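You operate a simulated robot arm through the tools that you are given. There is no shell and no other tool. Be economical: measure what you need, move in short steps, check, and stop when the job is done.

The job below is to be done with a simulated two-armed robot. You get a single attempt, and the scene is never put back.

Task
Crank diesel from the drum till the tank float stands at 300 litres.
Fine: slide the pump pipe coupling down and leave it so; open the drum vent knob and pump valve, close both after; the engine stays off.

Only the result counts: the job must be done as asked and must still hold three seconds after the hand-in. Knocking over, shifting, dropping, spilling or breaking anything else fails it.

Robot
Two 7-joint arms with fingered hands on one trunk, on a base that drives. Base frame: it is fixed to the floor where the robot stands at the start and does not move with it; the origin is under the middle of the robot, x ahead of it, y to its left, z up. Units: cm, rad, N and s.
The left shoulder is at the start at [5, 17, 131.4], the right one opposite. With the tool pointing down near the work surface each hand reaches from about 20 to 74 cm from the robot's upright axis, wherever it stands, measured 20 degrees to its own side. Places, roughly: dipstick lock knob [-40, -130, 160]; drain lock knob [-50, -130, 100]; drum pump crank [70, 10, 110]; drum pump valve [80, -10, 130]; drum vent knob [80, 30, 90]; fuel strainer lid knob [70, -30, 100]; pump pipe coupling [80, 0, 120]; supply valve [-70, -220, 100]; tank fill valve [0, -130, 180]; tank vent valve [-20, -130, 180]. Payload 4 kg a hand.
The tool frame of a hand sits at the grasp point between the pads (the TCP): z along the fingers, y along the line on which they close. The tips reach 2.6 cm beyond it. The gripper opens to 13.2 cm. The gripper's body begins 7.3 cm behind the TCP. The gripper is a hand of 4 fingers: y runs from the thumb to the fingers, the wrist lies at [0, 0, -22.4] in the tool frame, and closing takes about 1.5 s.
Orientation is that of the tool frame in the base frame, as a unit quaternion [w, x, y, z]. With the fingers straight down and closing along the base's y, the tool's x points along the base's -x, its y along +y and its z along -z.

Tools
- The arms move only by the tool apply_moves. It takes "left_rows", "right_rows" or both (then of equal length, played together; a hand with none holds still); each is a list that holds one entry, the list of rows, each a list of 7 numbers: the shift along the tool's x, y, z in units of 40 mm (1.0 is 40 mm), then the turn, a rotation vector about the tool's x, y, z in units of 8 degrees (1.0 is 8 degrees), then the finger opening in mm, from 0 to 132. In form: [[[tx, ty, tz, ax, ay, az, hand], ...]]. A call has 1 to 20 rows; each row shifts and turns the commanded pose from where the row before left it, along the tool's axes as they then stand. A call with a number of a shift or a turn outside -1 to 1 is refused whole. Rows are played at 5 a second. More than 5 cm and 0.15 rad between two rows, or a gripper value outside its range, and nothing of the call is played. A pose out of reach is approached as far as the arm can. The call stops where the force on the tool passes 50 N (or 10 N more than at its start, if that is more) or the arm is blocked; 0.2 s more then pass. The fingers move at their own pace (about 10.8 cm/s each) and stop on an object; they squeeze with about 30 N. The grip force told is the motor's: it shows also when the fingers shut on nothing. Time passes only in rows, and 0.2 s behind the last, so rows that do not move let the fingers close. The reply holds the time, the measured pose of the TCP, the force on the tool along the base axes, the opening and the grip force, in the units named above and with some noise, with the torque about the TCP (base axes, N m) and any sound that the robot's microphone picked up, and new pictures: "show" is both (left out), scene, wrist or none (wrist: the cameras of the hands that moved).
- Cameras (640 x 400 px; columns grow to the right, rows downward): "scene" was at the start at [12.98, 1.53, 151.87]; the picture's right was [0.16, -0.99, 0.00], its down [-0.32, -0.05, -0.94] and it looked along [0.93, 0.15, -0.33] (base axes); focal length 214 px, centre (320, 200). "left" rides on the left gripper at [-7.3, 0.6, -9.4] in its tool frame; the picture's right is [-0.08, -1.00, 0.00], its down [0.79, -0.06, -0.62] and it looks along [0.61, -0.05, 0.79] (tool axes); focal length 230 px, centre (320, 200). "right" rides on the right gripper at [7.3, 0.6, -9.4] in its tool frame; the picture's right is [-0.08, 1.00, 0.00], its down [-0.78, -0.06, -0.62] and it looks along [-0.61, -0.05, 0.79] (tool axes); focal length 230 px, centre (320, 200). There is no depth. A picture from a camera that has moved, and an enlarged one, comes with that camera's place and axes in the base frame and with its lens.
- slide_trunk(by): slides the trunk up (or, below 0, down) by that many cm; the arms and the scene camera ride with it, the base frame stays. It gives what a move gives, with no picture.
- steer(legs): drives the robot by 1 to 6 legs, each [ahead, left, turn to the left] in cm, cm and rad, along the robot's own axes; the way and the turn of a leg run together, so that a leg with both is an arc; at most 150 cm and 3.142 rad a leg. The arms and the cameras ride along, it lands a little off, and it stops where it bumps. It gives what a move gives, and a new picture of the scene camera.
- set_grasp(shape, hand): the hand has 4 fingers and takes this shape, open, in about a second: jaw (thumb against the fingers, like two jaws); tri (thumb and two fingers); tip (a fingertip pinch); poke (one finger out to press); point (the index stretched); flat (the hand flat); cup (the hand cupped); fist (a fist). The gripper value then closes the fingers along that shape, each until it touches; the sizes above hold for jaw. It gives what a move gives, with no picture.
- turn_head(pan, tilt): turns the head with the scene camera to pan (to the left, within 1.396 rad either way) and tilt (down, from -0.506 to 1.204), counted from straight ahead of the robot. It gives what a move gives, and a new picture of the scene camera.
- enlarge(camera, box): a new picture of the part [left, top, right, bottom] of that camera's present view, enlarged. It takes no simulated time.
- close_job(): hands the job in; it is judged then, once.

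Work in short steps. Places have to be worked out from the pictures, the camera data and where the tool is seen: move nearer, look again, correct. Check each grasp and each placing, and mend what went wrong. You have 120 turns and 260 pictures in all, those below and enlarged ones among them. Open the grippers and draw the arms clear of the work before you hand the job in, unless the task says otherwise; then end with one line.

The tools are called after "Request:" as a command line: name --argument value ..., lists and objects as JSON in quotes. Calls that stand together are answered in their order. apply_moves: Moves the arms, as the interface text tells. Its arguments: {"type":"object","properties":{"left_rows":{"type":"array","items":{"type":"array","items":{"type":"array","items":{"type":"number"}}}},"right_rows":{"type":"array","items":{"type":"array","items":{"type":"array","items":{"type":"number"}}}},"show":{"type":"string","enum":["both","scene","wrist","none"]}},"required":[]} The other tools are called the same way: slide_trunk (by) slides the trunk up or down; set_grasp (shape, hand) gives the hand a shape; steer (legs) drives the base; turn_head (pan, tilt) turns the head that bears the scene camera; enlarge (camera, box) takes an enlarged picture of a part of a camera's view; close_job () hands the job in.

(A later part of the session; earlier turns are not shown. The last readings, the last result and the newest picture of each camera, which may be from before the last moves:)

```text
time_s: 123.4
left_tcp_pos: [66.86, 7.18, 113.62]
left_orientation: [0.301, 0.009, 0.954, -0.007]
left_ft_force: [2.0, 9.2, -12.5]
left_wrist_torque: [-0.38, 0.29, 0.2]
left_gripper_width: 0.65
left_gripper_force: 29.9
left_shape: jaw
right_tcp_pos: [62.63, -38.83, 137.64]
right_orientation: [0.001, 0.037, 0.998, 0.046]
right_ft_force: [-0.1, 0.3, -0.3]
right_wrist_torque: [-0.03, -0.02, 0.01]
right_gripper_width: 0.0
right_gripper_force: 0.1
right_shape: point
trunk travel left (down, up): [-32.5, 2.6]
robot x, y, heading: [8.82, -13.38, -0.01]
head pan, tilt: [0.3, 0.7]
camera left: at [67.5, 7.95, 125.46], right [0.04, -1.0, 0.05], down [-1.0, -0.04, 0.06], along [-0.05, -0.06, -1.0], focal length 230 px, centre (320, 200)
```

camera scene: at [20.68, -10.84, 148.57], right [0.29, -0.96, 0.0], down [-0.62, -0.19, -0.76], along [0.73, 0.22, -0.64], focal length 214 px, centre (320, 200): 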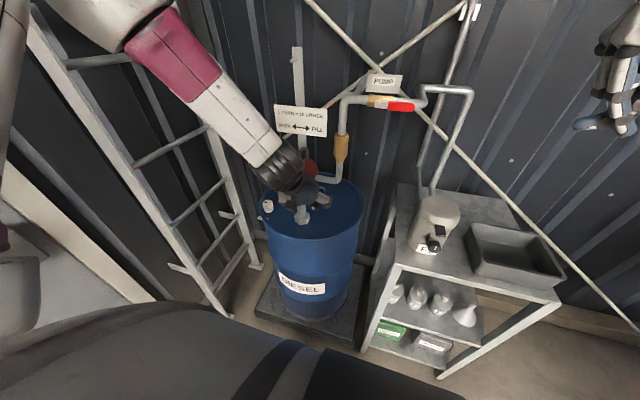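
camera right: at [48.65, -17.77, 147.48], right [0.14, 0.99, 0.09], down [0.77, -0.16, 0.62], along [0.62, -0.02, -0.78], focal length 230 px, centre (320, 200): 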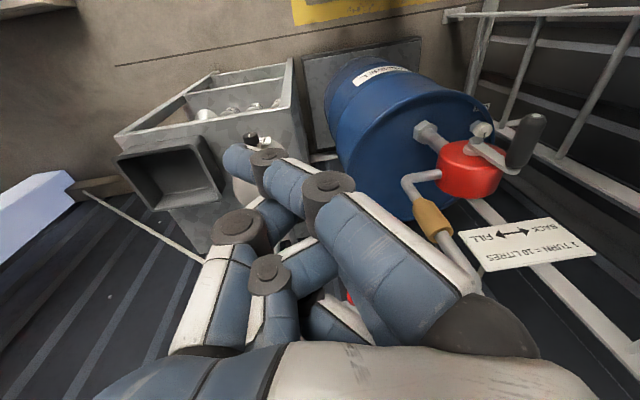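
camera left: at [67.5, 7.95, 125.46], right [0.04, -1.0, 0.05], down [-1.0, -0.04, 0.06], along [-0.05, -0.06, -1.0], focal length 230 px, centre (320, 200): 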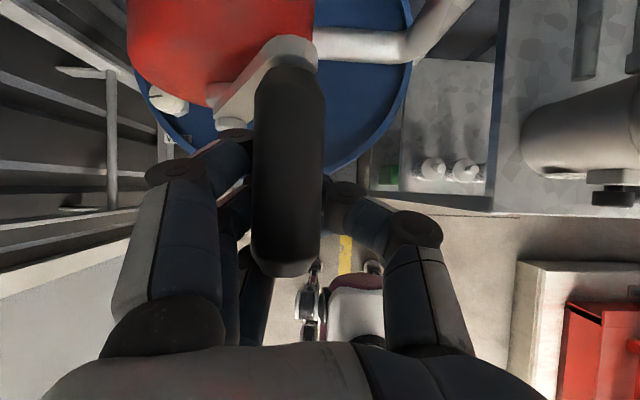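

The handle is at θ≈33°. I release, retreat, close the hand, come to its trailing side and push it over the downstroke to ~150°.

Request:
apply_moves --left_rows '[[[0, 0, 0, 0, 0, 0, 50], [0, 0, 0, 0, 0, 0, 80], [0, 0, -1, 0, 0, 0, 80], [0, 0, -1, 0, 0, 0, 40], [-0.51, 0.565, 0.125, 0, 0, 0, 0], [-0.5, 0.565, 0.125, 0, 0, 0, 0], [0, 0, 0, 0, 0, 0, 0], [0.488, 0, 0.696, 0, 0, 0, 0], [0.129, -0.525, 0.184, 0, 0, 0, 0], [0.258, -0.575, 0.369, 0, 0, 0, 0], [0.316, -0.45, 0.45, 0, 0, 0, 0], [0.359, -0.29, 0.512, 0, 0, 0, 0], [0.387, -0.11, 0.553, 0, 0, 0, 0], [0.373, 0.075, 0.532, 0, 0, 0, 0], [0.344, 0.25, 0.491, 0, 0, 0, 0], [0.244, 0.275, 0.348, 0, 0, 0, 0], [0, 0, 0, 0, 0, 0, 0]]]' --show "wrist"

Request:
enlarge --camera "scene" --box '[230, 90, 390, 230]'

```text
time_s: 127.0
left_tcp_pos: [66.39, 6.02, 101.68]
left_orientation: [0.302, 0.01, 0.953, -0.007]
left_ft_force: [-1.0, -0.3, 0.5]
left_wrist_torque: [-0.01, 0.02, 0.08]
left_gripper_width: 0.0
left_gripper_force: 30.4
left_shape: jaw
right_tcp_pos: [62.53, -39.26, 137.68]
right_orientation: [0.0, 0.037, 0.998, 0.047]
right_ft_force: [-0.3, 0.4, 0.4]
right_wrist_torque: [-0.01, 0.0, -0.01]
right_gripper_width: 0.0
right_gripper_force: 0.1
right_shape: point
trunk travel left (down, up): [-32.5, 2.6]
robot x, y, heading: [9.21, -13.34, -0.01]
head pan, tilt: [0.3, 0.7]
camera left: at [66.94, 6.67, 113.42], right [0.04, -1.0, 0.05], down [-1.0, -0.04, 0.05], along [-0.05, -0.05, -1.0], focal length 230 px, centre (320, 200)
```

left: 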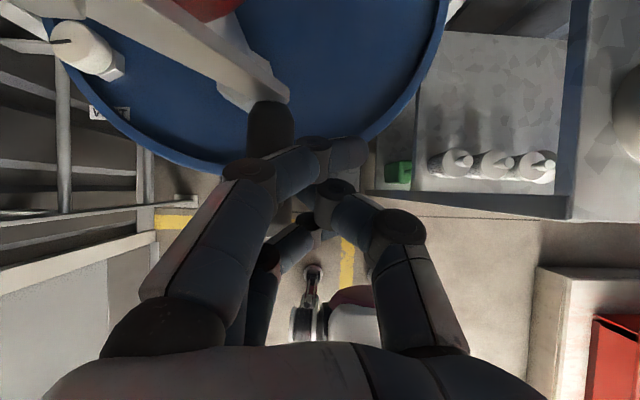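

```text
2.86 times, centred on (310, 160) of scene
camera zoom: at [20.68, -10.89, 148.57], right [0.29, -0.96, 0.0], down [-0.62, -0.18, -0.77], along [0.73, 0.22, -0.64], focal length 613 px, centre (349, 314)
```

zoom: 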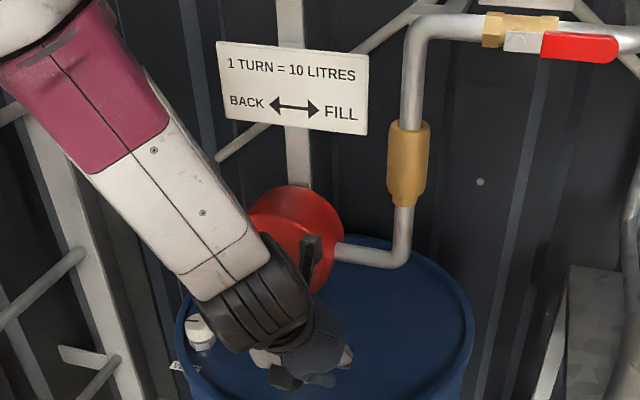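

Same result: θ≈150°, 2.42 turns in total. I check the gauge.

Request:
turn_head --pan -1.3 --tilt 0.1

Request:
enlarge --camera "scene" --box '[564, 140, 612, 190]'

```text
time_s: 128.7
left_tcp_pos: [66.44, 6.05, 101.66]
left_orientation: [0.301, 0.01, 0.953, -0.007]
left_ft_force: [0.0, -0.1, -0.3]
left_wrist_torque: [-0.03, 0.01, 0.0]
left_gripper_width: 0.0
left_gripper_force: 30.1
left_shape: jaw
right_tcp_pos: [62.48, -39.26, 137.7]
right_orientation: [0.001, 0.038, 0.998, 0.047]
right_ft_force: [0.2, 0.2, 0.0]
right_wrist_torque: [0.01, 0.0, -0.01]
right_gripper_width: 0.01
right_gripper_force: 0.1
right_shape: point
trunk travel left (down, up): [-32.5, 2.6]
robot x, y, heading: [8.75, -13.42, -0.006]
head pan, tilt: [-1.3, 0.099]
camera scene: at [14.94, -22.2, 154.05], right [-0.97, -0.26, 0.0], down [-0.03, 0.1, -0.99], along [0.26, -0.96, -0.1], focal length 214 px, centre (320, 200)
```

scene: 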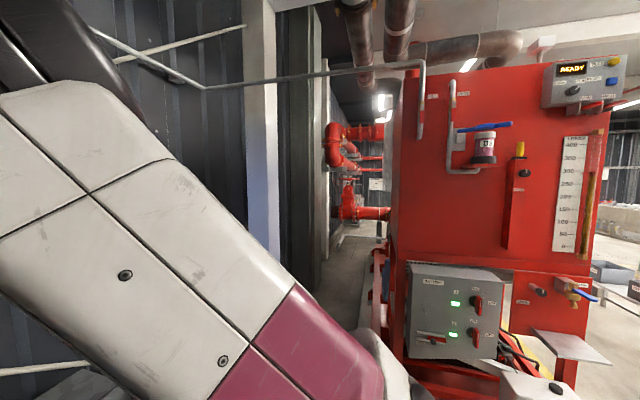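

```text
8.00 times, centred on (588, 165) of scene
camera zoom: at [14.94, -22.2, 154.05], right [-0.97, -0.26, 0.0], down [-0.03, 0.1, -0.99], along [0.26, -0.96, -0.1], focal length 1716 px, centre (-1824, 480)
```

zoom: 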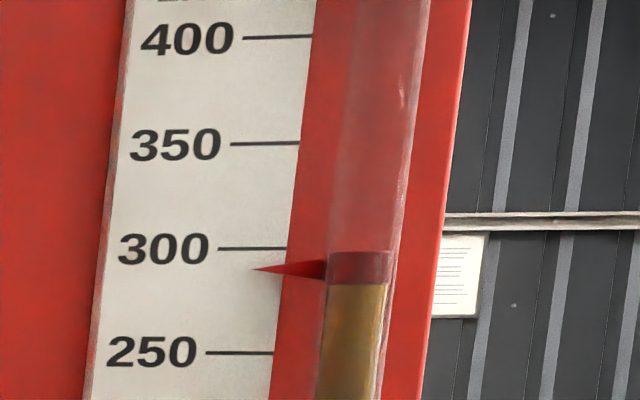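

The pointer reads ≈290 L, so about 0.98 turn remains (final θ≈143°). I repeat the regrip cycle: retreat, open, line up, grip, and crank to ~240°.

Request:
apply_moves --left_rows '[[[0, 0, -0.75, 0, 0, 0, 0], [0, 0, -0.75, 0, 0, 0, 0], [0, 0, -0.75, 0, 0, 0, 40], [0, 0.4, 0, 0, 0, 0, 75], [0, 0.38, 0, 0, 0, 0, 75], [0.324, 0, 0.81, 0, 0, 0, 75], [0, 0, 0, 0, 0, 0, 75]]]' --show "wrist"

```text
time_s: 130.3
left_tcp_pos: [61.9, 9.16, 105.69]
left_orientation: [0.303, 0.01, 0.953, -0.007]
left_ft_force: [0.0, -0.1, 0.9]
left_wrist_torque: [-0.01, -0.02, -0.01]
left_gripper_width: 7.44
left_gripper_force: 0.2
left_shape: jaw
right_tcp_pos: [62.42, -39.35, 137.77]
right_orientation: [0.002, 0.037, 0.998, 0.047]
right_ft_force: [0.3, 0.4, 0.5]
right_wrist_torque: [0.03, -0.02, 0.0]
right_gripper_width: 0.0
right_gripper_force: 0.0
right_shape: point
trunk travel left (down, up): [-32.5, 2.6]
robot x, y, heading: [8.77, -13.3, -0.013]
head pan, tilt: [-1.3, 0.099]
camera left: at [62.45, 9.85, 117.42], right [0.04, -1.0, 0.05], down [-1.0, -0.04, 0.05], along [-0.05, -0.05, -1.0], focal length 230 px, centre (320, 200)
```

left: 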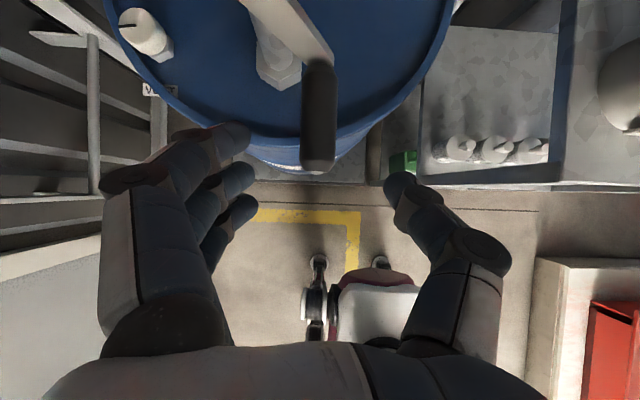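

Same alignment as before. Gripping and cranking to ~240°.

Request:
apply_moves --left_rows '[[[0, -0.05, 0.6, 0, 0, 0, 70], [0, 0, 0.6, 0, 0, 0, 65], [0, 0, 0.6, 0, 0, 0, 60], [0, 0, 0.4, 0, 0, 0, 60], [0, 0, 0, 0, 0, 0, 30], [0, 0, 0, 0, 0, 0, 0], [0, 0, 0, 0, 0, 0, 0], [0, 0, 0, 0, 0, 0, 0], [0, 0, 0, 0, 0, 0, 0], [0.141, 0.591, 0.201, 0, 0, 0, 0], [0.048, 0.635, 0.068, 0, 0, 0, 0], [-0.048, 0.635, -0.068, 0, 0, 0, 0], [-0.141, 0.591, -0.201, 0, 0, 0, 0], [-0.224, 0.508, -0.319, 0, 0, 0, 0], [-0.292, 0.39, -0.416, 0, 0, 0, 0], [0, 0, 0, 0, 0, 0, 0]]]' --show "wrist"

Request:
apply_moves --left_rows '[[[-0.339, 0.245, -0.484, 0, 0, 0, 0], [-0.364, 0.084, -0.52, 0, 0, 0, 0], [-0.364, -0.084, -0.52, 0, 0, 0, 0], [-0.339, -0.245, -0.484, 0, 0, 0, 0], [-0.292, -0.39, -0.416, 0, 0, 0, 0], [-0.224, -0.508, -0.319, 0, 0, 0, 0], [-0.141, -0.591, -0.201, 0, 0, 0, 0], [-0.048, -0.635, -0.068, 0, 0, 0, 0], [0.048, -0.635, 0.068, 0, 0, 0, 0], [0.141, -0.591, 0.201, 0, 0, 0, 0], [0.224, -0.508, 0.319, 0, 0, 0, 0], [0, 0, 0, 0, 0, 0, 0]]]' --show "wrist"

```text
time_s: 133.7
left_tcp_pos: [67.1, 22.43, 102.21]
left_orientation: [0.302, 0.01, 0.953, -0.008]
left_ft_force: [-9.7, 12.8, -7.2]
left_wrist_torque: [-0.06, 0.11, 0.08]
left_gripper_width: 1.16
left_gripper_force: 29.2
left_shape: jaw
right_tcp_pos: [62.53, -39.11, 137.65]
right_orientation: [0.001, 0.037, 0.998, 0.046]
right_ft_force: [-0.1, -0.4, -0.3]
right_wrist_torque: [-0.01, 0.01, 0.04]
right_gripper_width: 0.0
right_gripper_force: 0.1
right_shape: point
trunk travel left (down, up): [-32.5, 2.6]
robot x, y, heading: [8.57, -13.07, -0.008]
head pan, tilt: [-1.3, 0.099]
camera left: at [67.66, 23.17, 113.93], right [0.04, -1.0, 0.05], down [-1.0, -0.04, 0.05], along [-0.05, -0.05, -1.0], focal length 230 px, centre (320, 200)
```

left: 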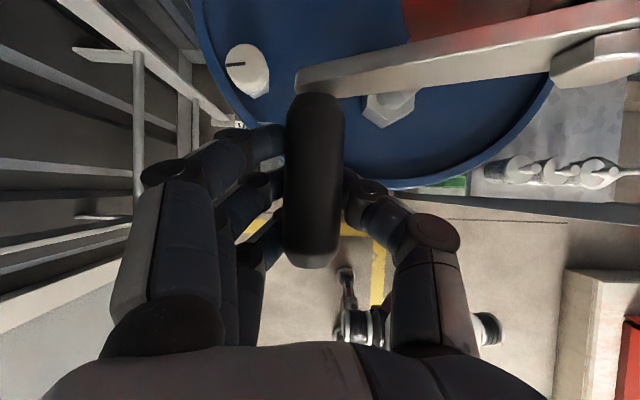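

```text
time_s: 136.3
left_tcp_pos: [67.34, 6.85, 114.08]
left_orientation: [0.301, 0.011, 0.953, -0.007]
left_ft_force: [9.0, 5.6, -5.2]
left_wrist_torque: [-0.05, -0.14, 0.0]
left_gripper_width: 1.03
left_gripper_force: 30.1
left_shape: jaw
right_tcp_pos: [62.73, -39.02, 137.62]
right_orientation: [0.0, 0.037, 0.998, 0.047]
right_ft_force: [0.0, -0.4, 0.4]
right_wrist_torque: [0.01, -0.07, 0.02]
right_gripper_width: 0.0
right_gripper_force: 0.1
right_shape: point
trunk travel left (down, up): [-32.5, 2.6]
robot x, y, heading: [8.56, -13.19, -0.009]
head pan, tilt: [-1.3, 0.099]
camera left: at [67.72, 7.67, 125.73], right [0.04, -1.0, 0.05], down [-1.0, -0.04, 0.05], along [-0.05, -0.05, -1.0], focal length 230 px, centre (320, 200)
```

left: 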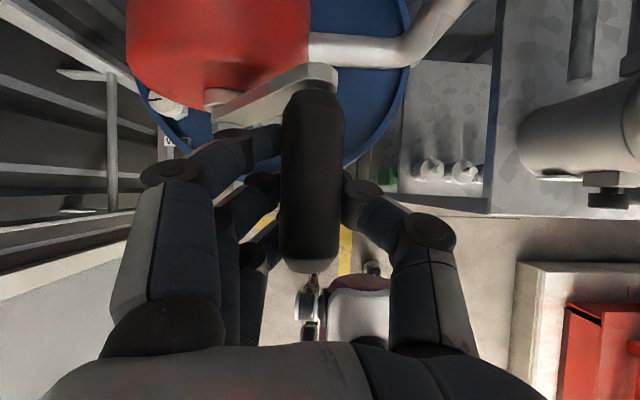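

θ≈45°. Again I release, retreat, close, and push down, this time stopping near 120° to read the gauge.

Request:
apply_moves --left_rows '[[[0, 0, 0, 0, 0, 0, 50], [0, 0, 0, 0, 0, 0, 80], [0, 0, -1, 0, 0, 0, 80], [0, 0, -1, 0, 0, 0, 40], [-0.46, 0.6, 0.165, 0, 0, 0, 0], [-0.46, 0.6, 0.165, 0, 0, 0, 0], [0, 0, 0, 0, 0, 0, 0], [0.488, 0, 0.696, 0, 0, 0, 0], [0.129, -0.525, 0.184, 0, 0, 0, 0], [0.258, -0.575, 0.369, 0, 0, 0, 0], [0.316, -0.45, 0.45, 0, 0, 0, 0], [0.359, -0.29, 0.512, 0, 0, 0, 0], [0.387, -0.11, 0.553, 0, 0, 0, 0], [0.373, 0.075, 0.532, 0, 0, 0, 0], [0, 0, 0, 0, 0, 0, 0]]]' --show "wrist"

Request:
enlarge --camera "scene" --box '[564, 140, 612, 190]'

```text
time_s: 139.5
left_tcp_pos: [66.05, 4.15, 105.69]
left_orientation: [0.302, 0.011, 0.953, -0.007]
left_ft_force: [-0.5, -0.1, -0.5]
left_wrist_torque: [0.02, -0.04, 0.0]
left_gripper_width: 0.01
left_gripper_force: 29.8
left_shape: jaw
right_tcp_pos: [62.45, -39.18, 137.62]
right_orientation: [0.0, 0.038, 0.998, 0.047]
right_ft_force: [0.7, -0.1, 0.4]
right_wrist_torque: [-0.01, -0.01, -0.04]
right_gripper_width: 0.0
right_gripper_force: 0.1
right_shape: point
trunk travel left (down, up): [-32.5, 2.6]
robot x, y, heading: [8.79, -13.51, -0.008]
head pan, tilt: [-1.3, 0.099]
camera left: at [66.56, 4.91, 117.33], right [0.04, -1.0, 0.05], down [-1.0, -0.04, 0.05], along [-0.05, -0.05, -1.0], focal length 230 px, centre (320, 200)
```

left: 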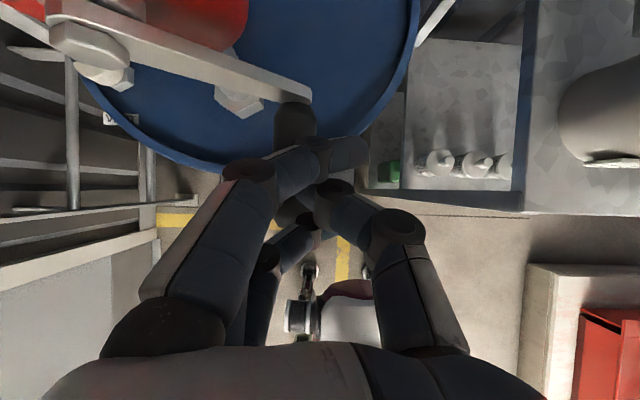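

```text
8.00 times, centred on (588, 165) of scene
camera zoom: at [14.89, -22.22, 154.05], right [-0.97, -0.26, 0.0], down [-0.03, 0.1, -0.99], along [0.26, -0.96, -0.1], focal length 1716 px, centre (-1824, 480)
```

zoom: 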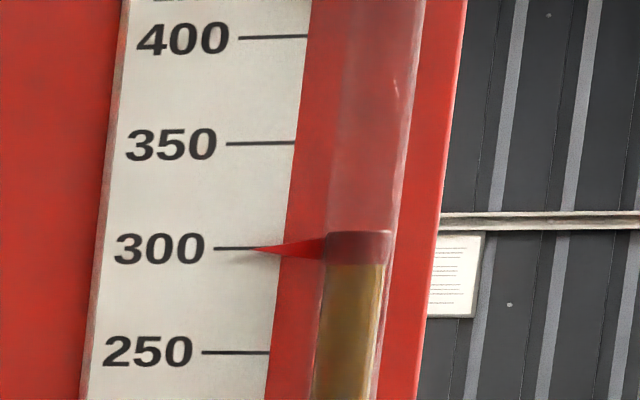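

Pointer is at ≈299.4 L with θ≈125°, as predicted. I push a further ~17° to reach 300.

Request:
apply_moves --left_rows '[[[0.172, 0.125, 0.246, 0, 0, 0, 0], [0.172, 0.125, 0.246, 0, 0, 0, 0], [0.115, 0.1, 0.164, 0, 0, 0, 0], [0, 0, 0, 0, 0, 0, 0]]]' --show "wrist"

Request:
enlarge --camera "scene" --box '[570, 150, 602, 184]'

```text
time_s: 140.5
left_tcp_pos: [65.98, 5.71, 102.27]
left_orientation: [0.302, 0.01, 0.953, -0.006]
left_ft_force: [0.1, -0.9, 0.1]
left_wrist_torque: [0.03, 0.0, -0.04]
left_gripper_width: 0.02
left_gripper_force: 30.1
left_shape: jaw
right_tcp_pos: [62.48, -39.22, 137.71]
right_orientation: [0.001, 0.037, 0.998, 0.047]
right_ft_force: [-0.2, 0.1, 0.1]
right_wrist_torque: [-0.01, 0.01, 0.0]
right_gripper_width: 0.02
right_gripper_force: 0.0
right_shape: point
trunk travel left (down, up): [-32.5, 2.6]
robot x, y, heading: [8.62, -13.17, -0.014]
head pan, tilt: [-1.3, 0.099]
camera left: at [66.6, 6.39, 113.92], right [0.04, -1.0, 0.05], down [-1.0, -0.04, 0.05], along [-0.05, -0.05, -1.0], focal length 230 px, centre (320, 200)
```

left: 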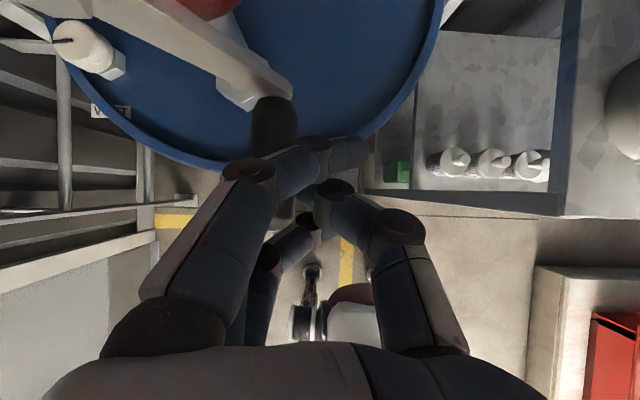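

```text
11.76 times, centred on (586, 167) of scene
camera zoom: at [14.92, -22.22, 154.05], right [-0.97, -0.26, 0.0], down [-0.03, 0.1, -0.99], along [0.26, -0.96, -0.1], focal length 2523 px, centre (-2809, 588)
```

zoom: 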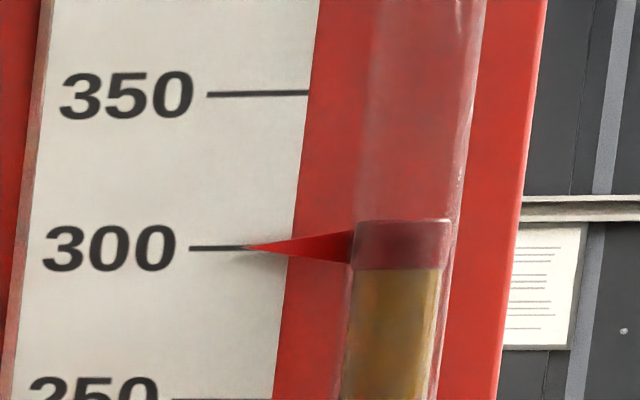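

The pointer tip is exactly on the 300 line. Now the closing-up: I retreat the left hand upward, unpitch it, and drive back to the vent position.

Request:
apply_moves --left_rows '[[[0, 0, -0.75, 0, 0, 0, 0], [0, 0, -0.75, 0, 0, 0, 0], [-0.2, 0, -0.75, 0, 0, 0, 0], [-0.3, 0, -0.7, 0, 0, 0, 40], [0, 0, 0, 0, 1, 0, 75], [0, 0, 0, 0, 1, 0, 75], [0, 0, 0, 0, 1, 0, 75], [0, 0, 0, 0, 1, 0, 75], [0, 0, 0, 0, 0.4, 0, 75], [0, 0, 0, 0, 0, 0, 75]]]' --show "none"

Request:
steer --legs '[[0, 25.3, 0], [8.3, 0, 0]]'

Request:
turn_head --pan 0.15 --tilt 0.75

```text
time_s: 142.7
left_tcp_pos: [61.06, 6.72, 113.67]
left_orientation: [0.003, -0.007, 1.0, -0.029]
left_ft_force: [0.8, 0.0, -0.6]
left_wrist_torque: [0.02, 0.0, 0.01]
left_gripper_width: 7.42
left_gripper_force: 0.0
left_shape: jaw
right_tcp_pos: [62.66, -39.28, 137.64]
right_orientation: [0.001, 0.037, 0.998, 0.047]
right_ft_force: [-0.7, 0.2, 0.1]
right_wrist_torque: [-0.02, 0.02, 0.01]
right_gripper_width: 0.0
right_gripper_force: 0.1
right_shape: point
trunk travel left (down, up): [-32.5, 2.6]
robot x, y, heading: [8.69, -13.54, -0.009]
head pan, tilt: [-1.3, 0.099]
```

```text
time_s: 146.1
left_tcp_pos: [69.8, 31.43, 113.17]
left_orientation: [-0.001, -0.007, 1.0, -0.028]
left_ft_force: [0.6, 0.6, 0.4]
left_wrist_torque: [0.0, 0.01, 0.05]
left_gripper_width: 7.42
left_gripper_force: 0.0
left_shape: jaw
right_tcp_pos: [71.24, -14.63, 137.72]
right_orientation: [0.001, 0.038, 0.998, 0.047]
right_ft_force: [0.2, 0.0, -0.6]
right_wrist_torque: [0.03, 0.03, -0.01]
right_gripper_width: 0.0
right_gripper_force: 0.0
right_shape: point
trunk travel left (down, up): [-32.5, 2.6]
robot x, y, heading: [17.28, 11.44, -0.01]
head pan, tilt: [-1.3, 0.099]
camera scene: at [23.64, 2.5, 154.05], right [-0.97, -0.26, 0.0], down [-0.03, 0.1, -0.99], along [0.26, -0.96, -0.1], focal length 214 px, centre (320, 200)
```

scene: 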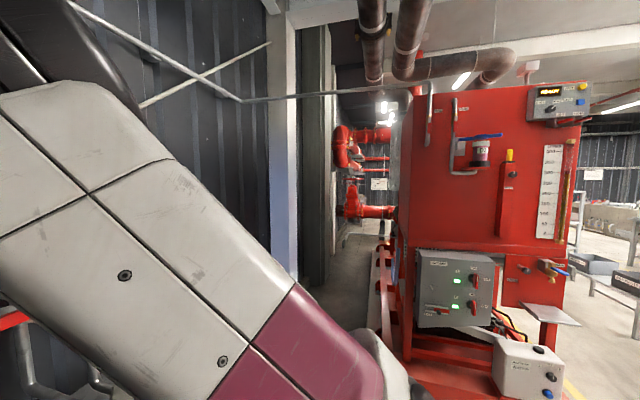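

```text
time_s: 147.7
left_tcp_pos: [69.79, 31.54, 113.32]
left_orientation: [0.0, -0.01, 0.999, -0.031]
left_ft_force: [-0.5, -0.1, 0.6]
left_wrist_torque: [0.03, 0.0, -0.01]
left_gripper_width: 7.43
left_gripper_force: 0.1
left_shape: jaw
right_tcp_pos: [71.12, -14.54, 137.64]
right_orientation: [0.001, 0.038, 0.998, 0.046]
right_ft_force: [0.0, -0.4, 0.2]
right_wrist_torque: [-0.03, 0.01, -0.01]
right_gripper_width: 0.02
right_gripper_force: 0.1
right_shape: point
trunk travel left (down, up): [-32.5, 2.6]
robot x, y, heading: [17.27, 11.44, -0.007]
head pan, tilt: [0.15, 0.75]
camera scene: at [29.4, 12.54, 148.15], right [0.14, -0.99, 0.0], down [-0.68, -0.09, -0.73], along [0.72, 0.1, -0.68], focal length 214 px, centre (320, 200)
```

scene: 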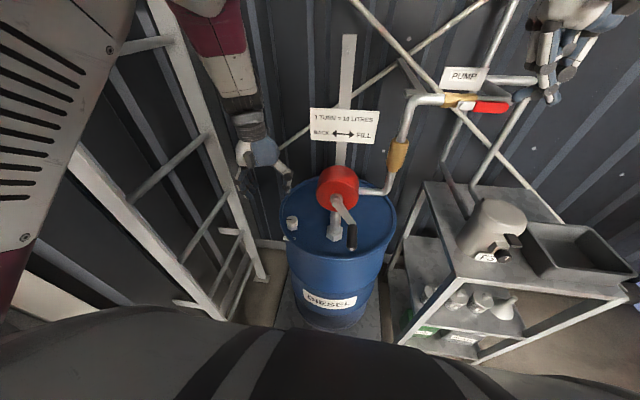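

I correct the tilt, move over the knob at (80.5, 30.2) and pre-rotate the hand to +60° yaw for a clockwise closing turn.

Request:
apply_moves --left_rows '[[[-0.67, -0.08, 0.5, -0.44, 0, 0.14, 75], [-0.67, -0.08, 0.5, 0, 0, 0, 75], [-0.67, -0.08, 0.5, 0, 0, 0, 75], [-0.67, -0.08, 0.5, 0, 0, 0, 75], [0, 0, 0, 0, 0, -1, 75], [0, 0, 0, 0, 0, -1, 75], [0, 0, 0, 0, 0, -1, 75], [0, 0, 0, 0, 0, -1, 75], [0, 0, 0, 0, 0, -1, 75], [0, 0, 0, 0, 0, -1, 75], [0, 0, 0, 0, 0, -1, 75], [0, 0, 0, 0, 0, -0.5, 70], [0, 0, 0, 0, 0, 0, 70]]]' --show "wrist"

```text
time_s: 150.5
left_tcp_pos: [80.53, 30.34, 105.37]
left_orientation: [0.001, -0.502, 0.865, 0.0]
left_ft_force: [0.6, -0.5, 0.4]
left_wrist_torque: [-0.01, 0.0, 0.01]
left_gripper_width: 7.07
left_gripper_force: 0.1
left_shape: jaw
right_tcp_pos: [71.04, -14.54, 137.57]
right_orientation: [0.001, 0.038, 0.998, 0.047]
right_ft_force: [0.2, 0.0, 0.7]
right_wrist_torque: [0.0, 0.03, 0.01]
right_gripper_width: 0.0
right_gripper_force: 0.0
right_shape: point
trunk travel left (down, up): [-32.5, 2.6]
robot x, y, heading: [17.63, 11.64, -0.011]
head pan, tilt: [0.15, 0.75]
camera left: at [83.58, 37.16, 114.63], right [0.9, -0.43, 0.0], down [-0.34, -0.71, 0.62], along [-0.26, -0.56, -0.79], focal length 230 px, centre (320, 200)
```

left: 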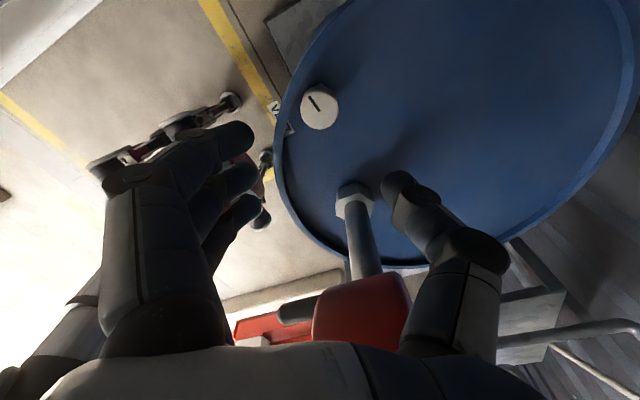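

Knob directly beneath. I descend to z≈89.1 and grip.

Request:
apply_moves --left_rows '[[[0, 0, 0.85, 0, 0, 0, 70], [0, 0, 0.85, 0, 0, 0, 70], [0, 0, 0.85, 0, 0, 0, 70], [0, 0, 0.85, 0, 0, 0, 70], [0, 0, 0.65, 0, 0, 0, 68], [0, 0, 0, 0, 0, 0, 68], [0, 0, 0, 0, 0, 0, 40], [0, 0, 0, 0, 0, 0, 28], [0, 0, 0, 0, 0, 0, 28], [0, 0, 0, 0, 0, 0, 28], [0, 0, 0, 0, 0, 0, 28]]]' --show "wrist"

```text
time_s: 152.9
left_tcp_pos: [80.41, 30.09, 89.1]
left_orientation: [0.001, -0.497, 0.868, 0.002]
left_ft_force: [1.5, -1.0, -3.5]
left_wrist_torque: [-0.02, 0.03, -0.08]
left_gripper_width: 2.55
left_gripper_force: 29.8
left_shape: jaw
right_tcp_pos: [71.19, -14.54, 137.72]
right_orientation: [0.0, 0.038, 0.998, 0.046]
right_ft_force: [0.0, 0.2, -0.1]
right_wrist_torque: [-0.02, 0.0, 0.03]
right_gripper_width: 0.0
right_gripper_force: 0.1
right_shape: point
trunk travel left (down, up): [-32.5, 2.6]
robot x, y, heading: [17.5, 11.73, -0.009]
head pan, tilt: [0.15, 0.75]
camera left: at [83.56, 36.77, 98.42], right [0.9, -0.44, 0.0], down [-0.34, -0.71, 0.61], along [-0.27, -0.55, -0.79], focal length 230 px, centre (320, 200)
```

left: 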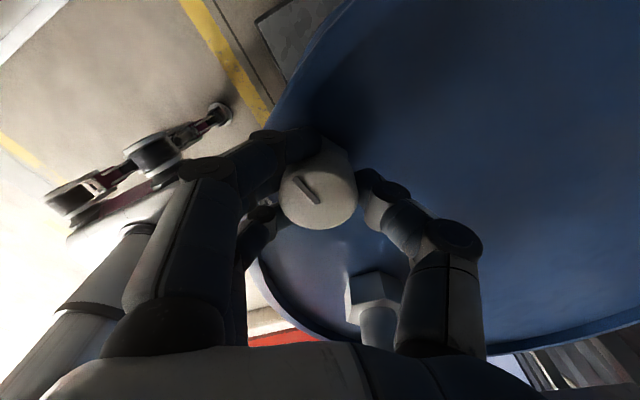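

Gripped. I turn clockwise (tool z positive) about 96°+ and watch for the stop.

Request:
apply_moves --left_rows '[[[0, 0, 0, 0, 0, 1, 28], [0, 0, 0, 0, 0, 1, 28], [0, 0, 0, 0, 0, 1, 28], [0, 0, 0, 0, 0, 1, 28], [0, 0, 0, 0, 0, 1, 28], [0, 0, 0, 0, 0, 1, 28], [0, 0, 0, 0, 0, 1, 28], [0, 0, 0, 0, 0, 1, 28], [0, 0, 0, 0, 0, 1, 28], [0, 0, 0, 0, 0, 1, 28], [0, 0, 0, 0, 0, 1, 28], [0, 0, 0, 0, 0, 1, 28], [0, 0, 0, 0, 0, 0, 28]]]' --show "wrist"

```text
time_s: 155.7
left_tcp_pos: [80.47, 29.97, 89.16]
left_orientation: [-0.001, 0.312, 0.95, 0.002]
left_ft_force: [-1.3, -10.2, 5.1]
left_wrist_torque: [-0.25, 0.07, 0.04]
left_gripper_width: 2.56
left_gripper_force: 29.6
left_shape: jaw
right_tcp_pos: [71.18, -14.63, 137.58]
right_orientation: [0.0, 0.038, 0.998, 0.047]
right_ft_force: [0.2, 0.6, -0.7]
right_wrist_torque: [-0.03, 0.01, 0.02]
right_gripper_width: 0.0
right_gripper_force: 0.0
right_shape: point
trunk travel left (down, up): [-32.5, 2.6]
robot x, y, heading: [17.64, 11.34, -0.007]
head pan, tilt: [0.15, 0.75]
camera left: at [86.56, 26.08, 98.33], right [-0.53, -0.85, 0.0], down [-0.67, 0.41, 0.62], along [-0.52, 0.33, -0.79], focal length 230 px, centre (320, 200)
```

left: 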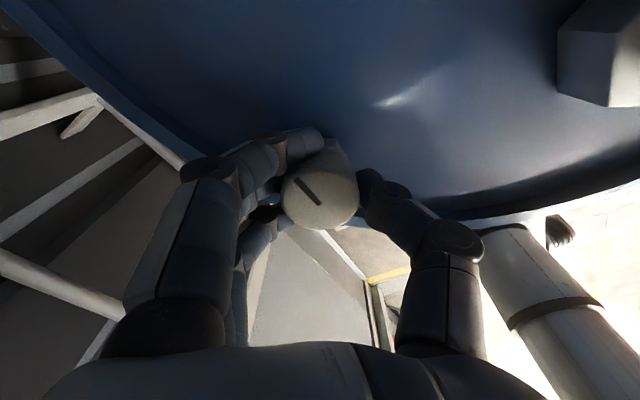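

Mark is almost back at +x. Two more rows to seat it at the stop.

Request:
apply_moves --left_rows '[[[0, 0, 0, 0, 0, 1, 28], [0, 0, 0, 0, 0, 1, 28], [0, 0, 0, 0, 0, 0, 28]]]' --show "wrist"

```text
time_s: 156.5
left_tcp_pos: [80.43, 29.97, 89.15]
left_orientation: [-0.002, 0.441, 0.897, 0.002]
left_ft_force: [-2.2, -10.0, 1.6]
left_wrist_torque: [-0.23, -0.01, 1.13]
left_gripper_width: 2.56
left_gripper_force: 30.2
left_shape: jaw
right_tcp_pos: [71.03, -14.66, 137.67]
right_orientation: [0.001, 0.038, 0.998, 0.048]
right_ft_force: [0.4, 0.3, 1.2]
right_wrist_torque: [-0.01, 0.01, -0.01]
right_gripper_width: 0.0
right_gripper_force: 0.0
right_shape: point
trunk travel left (down, up): [-32.5, 2.6]
robot x, y, heading: [17.26, 11.6, -0.008]
head pan, tilt: [0.15, 0.75]
camera left: at [85.26, 24.59, 98.3], right [-0.74, -0.67, 0.0], down [-0.53, 0.58, 0.62], along [-0.41, 0.46, -0.78], focal length 230 px, centre (320, 200)
```

left: 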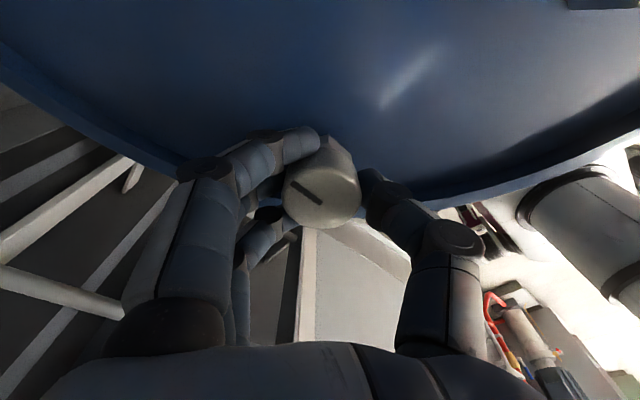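

Stop felt (1.13 N·m): vent closed. I open and rise straight up, unwinding the yaw only once clear.

Request:
apply_moves --left_rows '[[[0, 0, 0, 0, 0, 0, 50], [0, 0, 0, 0, 0, 0, 72], [0, 0, 0, 0, 0, 0, 75], [0, 0, -0.5, 0, 0, 0, 75], [0, 0, -0.9, 0, 0, 0, 75], [0, 0, -0.9, 0, 0, 0, 75], [0, 0, -0.9, 0, 0, 0, 75], [0, 0, -0.9, 0, 0, -1, 75], [0, 0, -0.9, 0, 0, -1, 75], [0, 0, -0.9, 0, 0, -1, 75], [0, 0, -0.9, 0, 0, -1, 75], [0, 0, -0.9, 0, 0, -1, 75], [0, 0, -0.9, 0, 0, -1, 75], [0, 0, 0, 0, 0, -0.5, 75], [0.5, 0, 0, 0, 0, 0, 75], [0.8, 0, 0, 0, 0, 0, 75], [0.8, 0, 0, 0, 0, 0, 75], [0.8, 0, 0, 0, 0, 0, 75], [0, 0, 0, 0, 0, 0, 75]]]'

Request:
enlarge --camera "scene" --box '[250, 150, 410, 270]'

```text
time_s: 160.5
left_tcp_pos: [68.87, 29.7, 123.46]
left_orientation: [-0.001, 0.003, 1.0, 0.001]
left_ft_force: [0.1, 0.0, -0.4]
left_wrist_torque: [-0.05, 0.0, 0.03]
left_gripper_width: 7.41
left_gripper_force: 0.1
left_shape: jaw
right_tcp_pos: [71.39, -14.54, 137.57]
right_orientation: [0.001, 0.039, 0.998, 0.047]
right_ft_force: [0.2, -0.7, -0.1]
right_wrist_torque: [-0.06, 0.03, 0.0]
right_gripper_width: 0.0
right_gripper_force: 0.0
right_shape: point
trunk travel left (down, up): [-32.5, 2.6]
robot x, y, heading: [17.54, 11.48, -0.006]
head pan, tilt: [0.15, 0.75]
camera scene: at [29.5, 12.56, 148.14], right [0.14, -0.99, 0.0], down [-0.68, -0.1, -0.73], along [0.72, 0.1, -0.68], focal length 214 px, centre (320, 200)
camera left: at [76.15, 30.43, 132.77], right [0.07, -1.0, 0.0], down [-0.78, -0.06, 0.62], along [-0.62, -0.04, -0.79], focal length 230 px, centre (320, 200)
```

scene: 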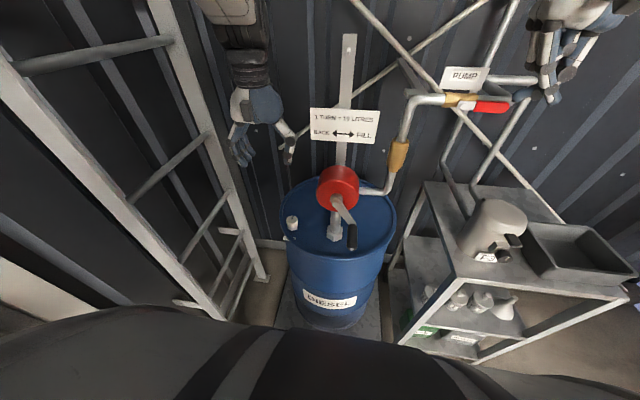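
left: 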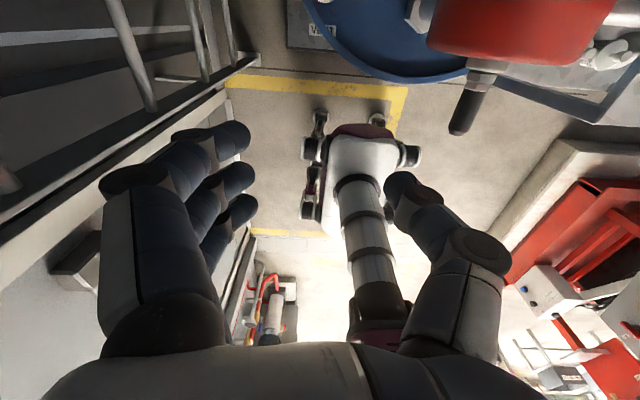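

```text
3.33 times, centred on (330, 210) of scene
camera zoom: at [29.5, 12.56, 148.14], right [0.14, -0.99, 0.0], down [-0.68, -0.1, -0.73], along [0.72, 0.1, -0.68], focal length 715 px, centre (287, 167)
```

zoom: 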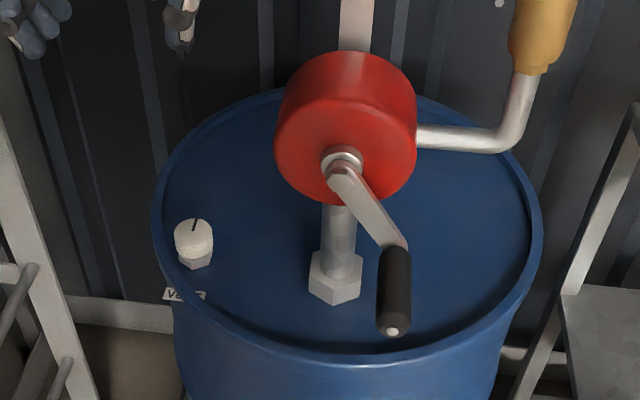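

Vent mark is back at closed. Next the valve: I look at the lever with the right wrist camera and scene to measure how far it stands off the pipe.

Request:
set_grasp --hand "right" --shape "jaw"

Request:
enlarge --camera "right" --box '[160, 180, 480, 380]'

Request:
enlarge --camera "scene" --box '[400, 55, 560, 155]'

```text
time_s: 161.4
left_tcp_pos: [68.89, 29.92, 123.67]
left_orientation: [0.0, 0.003, 1.0, 0.003]
left_ft_force: [-0.2, -0.6, -0.1]
left_wrist_torque: [0.0, 0.02, -0.01]
left_gripper_width: 7.45
left_gripper_force: 0.1
left_shape: jaw
right_tcp_pos: [71.16, -14.63, 137.72]
right_orientation: [0.001, 0.038, 0.998, 0.047]
right_ft_force: [-1.0, -0.9, 0.5]
right_wrist_torque: [-0.01, 0.02, 0.0]
right_gripper_width: 13.18
right_gripper_force: 0.1
right_shape: jaw
trunk travel left (down, up): [-32.5, 2.6]
robot x, y, heading: [17.57, 11.5, -0.01]
head pan, tilt: [0.15, 0.75]
```

```text
2.00 times, centred on (320, 280) of right
camera zoom: at [63.98, -14.34, 147.05], right [0.15, 0.98, 0.09], down [0.77, -0.18, 0.61], along [0.61, -0.02, -0.79], focal length 460 px, centre (320, 40)
```

zoom: 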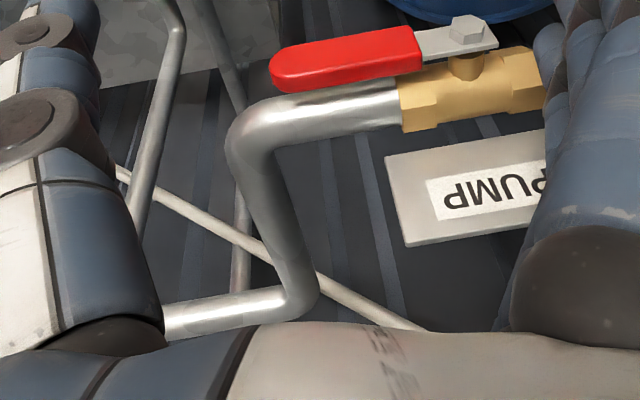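

```text
4.00 times, centred on (480, 105) of scene
camera zoom: at [29.41, 12.55, 148.15], right [0.14, -0.99, 0.0], down [-0.68, -0.1, -0.73], along [0.72, 0.1, -0.68], focal length 858 px, centre (-320, 580)
```

zoom: 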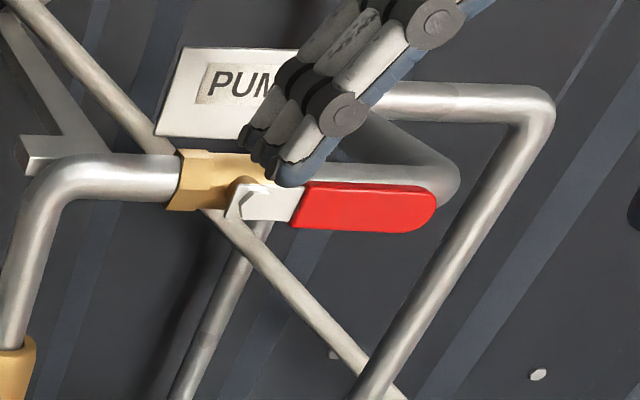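

The lever sits at x≈75–76, y from -9 to -16.8, with the pipe just behind (x≥76.8). I raise the right hand, straighten it, close it, and move above the lever's end at (72.6, -15.4).

Request:
apply_moves --right_rows '[[[0, 0, -0.8, 0, 0, 0, 130], [0, 0, -0.5, 0.34, 0, -0.27, 80], [0, 0, 0, 0.33, 0, -0.27, 30], [0, 0, 0, 0, 0, 0, 0], [0, 0, 0, 0, 0, 0, 0], [0, 0, 0, 0, 0, 0, 0], [0, 0, 0, 0, 0, 0, 0]]]'

```text
time_s: 163.0
left_tcp_pos: [68.76, 29.92, 123.53]
left_orientation: [0.0, 0.002, 1.0, 0.003]
left_ft_force: [0.1, -0.8, 0.0]
left_wrist_torque: [-0.02, 0.03, 0.02]
left_gripper_width: 7.41
left_gripper_force: 0.0
left_shape: jaw
right_tcp_pos: [70.91, -16.16, 142.86]
right_orientation: [0.002, 0.01, 1.0, 0.011]
right_ft_force: [0.1, -0.1, 0.7]
right_wrist_torque: [-0.02, -0.04, 0.0]
right_gripper_width: 0.0
right_gripper_force: 29.5
right_shape: jaw
trunk travel left (down, up): [-32.5, 2.6]
robot x, y, heading: [17.54, 11.36, -0.01]
head pan, tilt: [0.15, 0.75]
camera scene: at [29.4, 12.55, 148.15], right [0.14, -0.99, 0.0], down [-0.68, -0.1, -0.73], along [0.72, 0.1, -0.68], focal length 214 px, centre (320, 200)
camera right: at [63.78, -15.61, 152.27], right [0.1, 1.0, 0.02], down [0.78, -0.09, 0.62], along [0.62, -0.04, -0.79], focal length 230 px, centre (320, 200)
```

scene: 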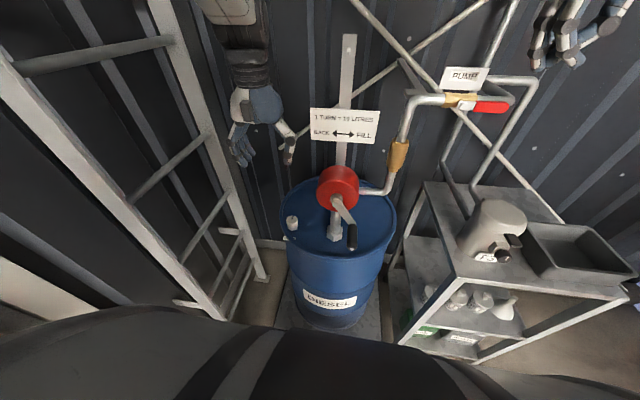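
right: 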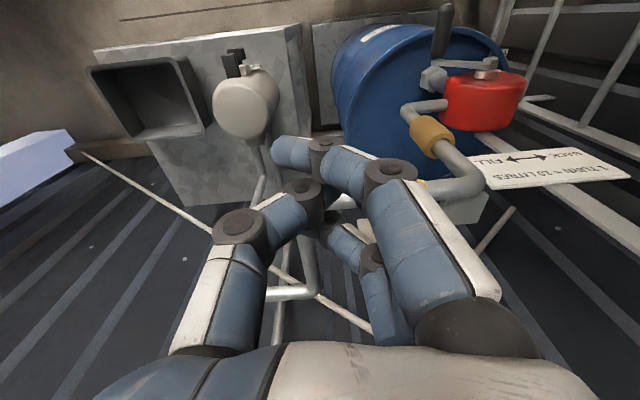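

Closed and upright. I move over the lever end and begin pressing down to ~60° in small rows.

Request:
apply_moves --right_rows '[[[-0.25, 0.1, 0.5, 0.08, 0, -0.07, 0], [-0.25, 0.09, 0.5, 0.08, 0, -0.07, 0], [0, 0, 0.3, 0, 0, 0, 0], [0, -0.1, 0.3, 0, 0, 0, 0], [0, -0.15, 0.3, 0, 0, 0, 0], [0, -0.15, 0.3, 0, 0, 0, 0], [0, 0, 0, 0, 0, 0, 0]]]'

Request:
enlarge --camera "scene" --box '[400, 45, 560, 145]'

```text
time_s: 164.6
left_tcp_pos: [68.76, 29.92, 123.54]
left_orientation: [0.0, 0.003, 1.0, 0.003]
left_ft_force: [-0.2, 1.1, 0.3]
left_wrist_torque: [0.0, 0.01, -0.01]
left_gripper_width: 7.43
left_gripper_force: 0.1
left_shape: jaw
right_tcp_pos: [72.94, -18.12, 133.94]
right_orientation: [0.003, 0.012, 1.0, 0.015]
right_ft_force: [0.4, -2.8, 2.3]
right_wrist_torque: [0.0, -0.05, -0.04]
right_gripper_width: 0.0
right_gripper_force: 30.5
right_shape: jaw
trunk travel left (down, up): [-32.5, 2.6]
robot x, y, heading: [17.31, 11.65, -0.01]
head pan, tilt: [0.15, 0.75]
camera scene: at [29.37, 12.54, 148.15], right [0.14, -0.99, 0.0], down [-0.68, -0.1, -0.73], along [0.72, 0.1, -0.68], focal length 214 px, centre (320, 200)
camera right: at [65.66, -17.75, 143.37], right [0.1, 0.99, 0.03], down [0.78, -0.1, 0.62], along [0.62, -0.04, -0.78], focal length 230 px, centre (320, 200)
```

scene: 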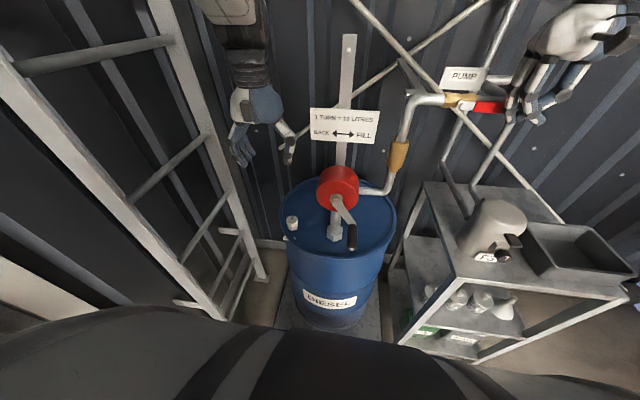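
right: 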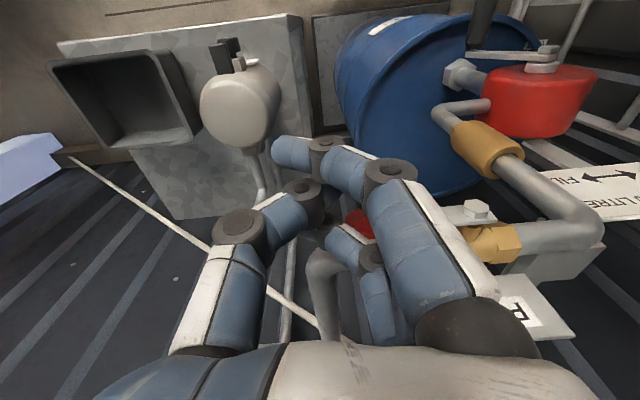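

```text
4.00 times, centred on (480, 95) of scene
camera zoom: at [29.37, 12.54, 148.15], right [0.14, -0.99, 0.0], down [-0.68, -0.1, -0.73], along [0.72, 0.1, -0.68], focal length 858 px, centre (-320, 620)
```

zoom: 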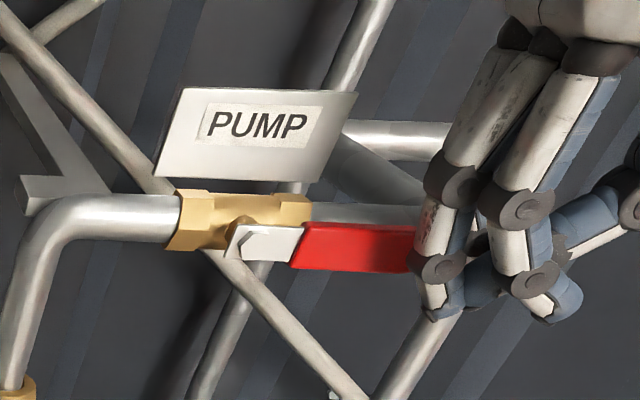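

The fingers missed the lever tip. I'll use the forward-pointing closed hand as before, with trunk and base motions. First raise, back the base 8 cm and go right 13.5 cm.

Request:
apply_moves --right_rows '[[[0, 0, -0.8, 0, 0, 0, 0], [0, 0, -0.8, 0, 0, 0, 0], [0, 0, 0, 0, 0, 0, 0]]]' --show "none"

Request:
steer --legs '[[-8, 0, 0], [0, -13.5, 0]]'

Request:
apply_moves --right_rows '[[[0, 0.4, 0, 0, -1, 0, 0], [0, 0.4, 0, 0, -1, 0, 0], [0, 0.4, 0, 0, -1, 0, 0], [0, 0.4, 0, 0, -1, 0, 0], [0, 0.4, 0, 0, -1, 0, 0], [0, 0.4, 0, 0, -1, 0, 0], [0, 0.4, 0, 0, -1, 0, 0], [0, 0.4, 0, 0, -1, 0, 0], [0, 0.4, 0, 0, -1, 0, 0], [0, 0.4, 0, 0, -1, 0, 0], [0, 0.2, 0, 0, -1, 0, 0], [0, 0, 0, 0, -0.25, 0, 0], [0, 0, 0, 0, 0, 0, 0]]]'

```text
time_s: 165.4
left_tcp_pos: [68.85, 29.79, 123.53]
left_orientation: [0.0, 0.003, 1.0, 0.002]
left_ft_force: [-0.6, 0.0, 0.1]
left_wrist_torque: [-0.01, -0.01, -0.02]
left_gripper_width: 7.4
left_gripper_force: 0.0
left_shape: jaw
right_tcp_pos: [72.97, -17.32, 140.72]
right_orientation: [0.005, 0.003, 1.0, 0.006]
right_ft_force: [0.3, 0.0, -0.7]
right_wrist_torque: [0.0, 0.01, 0.02]
right_gripper_width: 0.01
right_gripper_force: 29.8
right_shape: jaw
trunk travel left (down, up): [-32.5, 2.6]
robot x, y, heading: [17.45, 11.3, -0.011]
head pan, tilt: [0.15, 0.75]
```

```text
time_s: 167.9
left_tcp_pos: [60.75, 16.52, 123.61]
left_orientation: [0.0, 0.004, 1.0, 0.002]
left_ft_force: [0.7, 0.3, -0.3]
left_wrist_torque: [0.02, 0.05, 0.01]
left_gripper_width: 7.42
left_gripper_force: 0.1
left_shape: jaw
right_tcp_pos: [64.88, -30.91, 140.2]
right_orientation: [0.001, 0.005, 1.0, 0.005]
right_ft_force: [0.2, 0.2, 0.1]
right_wrist_torque: [0.06, 0.03, 0.01]
right_gripper_width: 0.01
right_gripper_force: 29.4
right_shape: jaw
trunk travel left (down, up): [-32.5, 2.6]
robot x, y, heading: [9.06, -1.93, -0.018]
head pan, tilt: [0.15, 0.75]
camera scene: at [21.27, -0.79, 148.15], right [0.14, -0.99, 0.0], down [-0.68, -0.09, -0.73], along [0.72, 0.1, -0.68], focal length 214 px, centre (320, 200)
```

scene: 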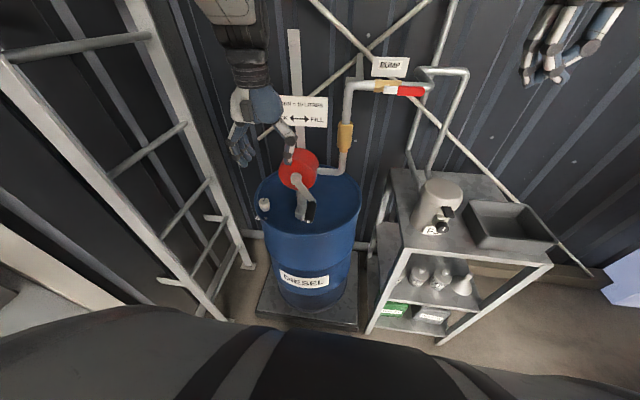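

```text
time_s: 170.7
left_tcp_pos: [60.9, 16.54, 123.47]
left_orientation: [0.0, 0.004, 1.0, 0.003]
left_ft_force: [0.1, 0.4, 0.7]
left_wrist_torque: [0.0, -0.03, 0.05]
left_gripper_width: 7.41
left_gripper_force: 0.2
left_shape: jaw
right_tcp_pos: [70.48, -19.66, 139.78]
right_orientation: [0.671, 0.035, 0.739, 0.044]
right_ft_force: [0.0, -1.0, 0.1]
right_wrist_torque: [-0.05, -0.01, 0.01]
right_gripper_width: 0.01
right_gripper_force: 29.7
right_shape: jaw
right hand out of reach, approached as far as the arm can: row 5, 6, 7, 8, 9, 10
trunk travel left (down, up): [-32.5, 2.6]
robot x, y, heading: [9.47, -2.04, -0.011]
head pan, tilt: [0.15, 0.75]
camera scene: at [21.28, -0.78, 148.15], right [0.14, -0.99, 0.0], down [-0.68, -0.09, -0.73], along [0.72, 0.1, -0.68], focal length 214 px, centre (320, 200)
camera right: at [60.71, -18.59, 133.6], right [0.0, 0.98, 0.19], down [-0.54, -0.16, 0.83], along [0.84, -0.1, 0.53], focal length 230 px, centre (320, 200)
```

scene: 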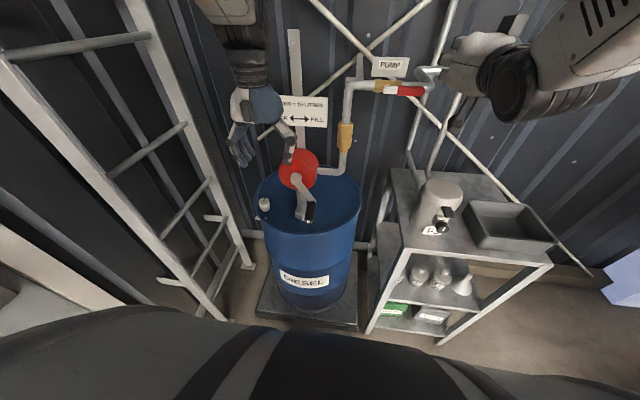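
right: 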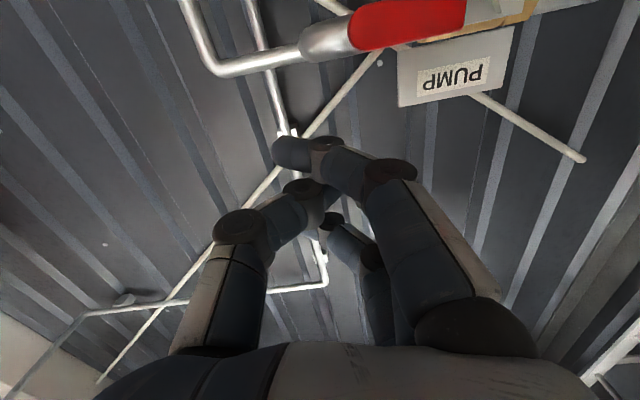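

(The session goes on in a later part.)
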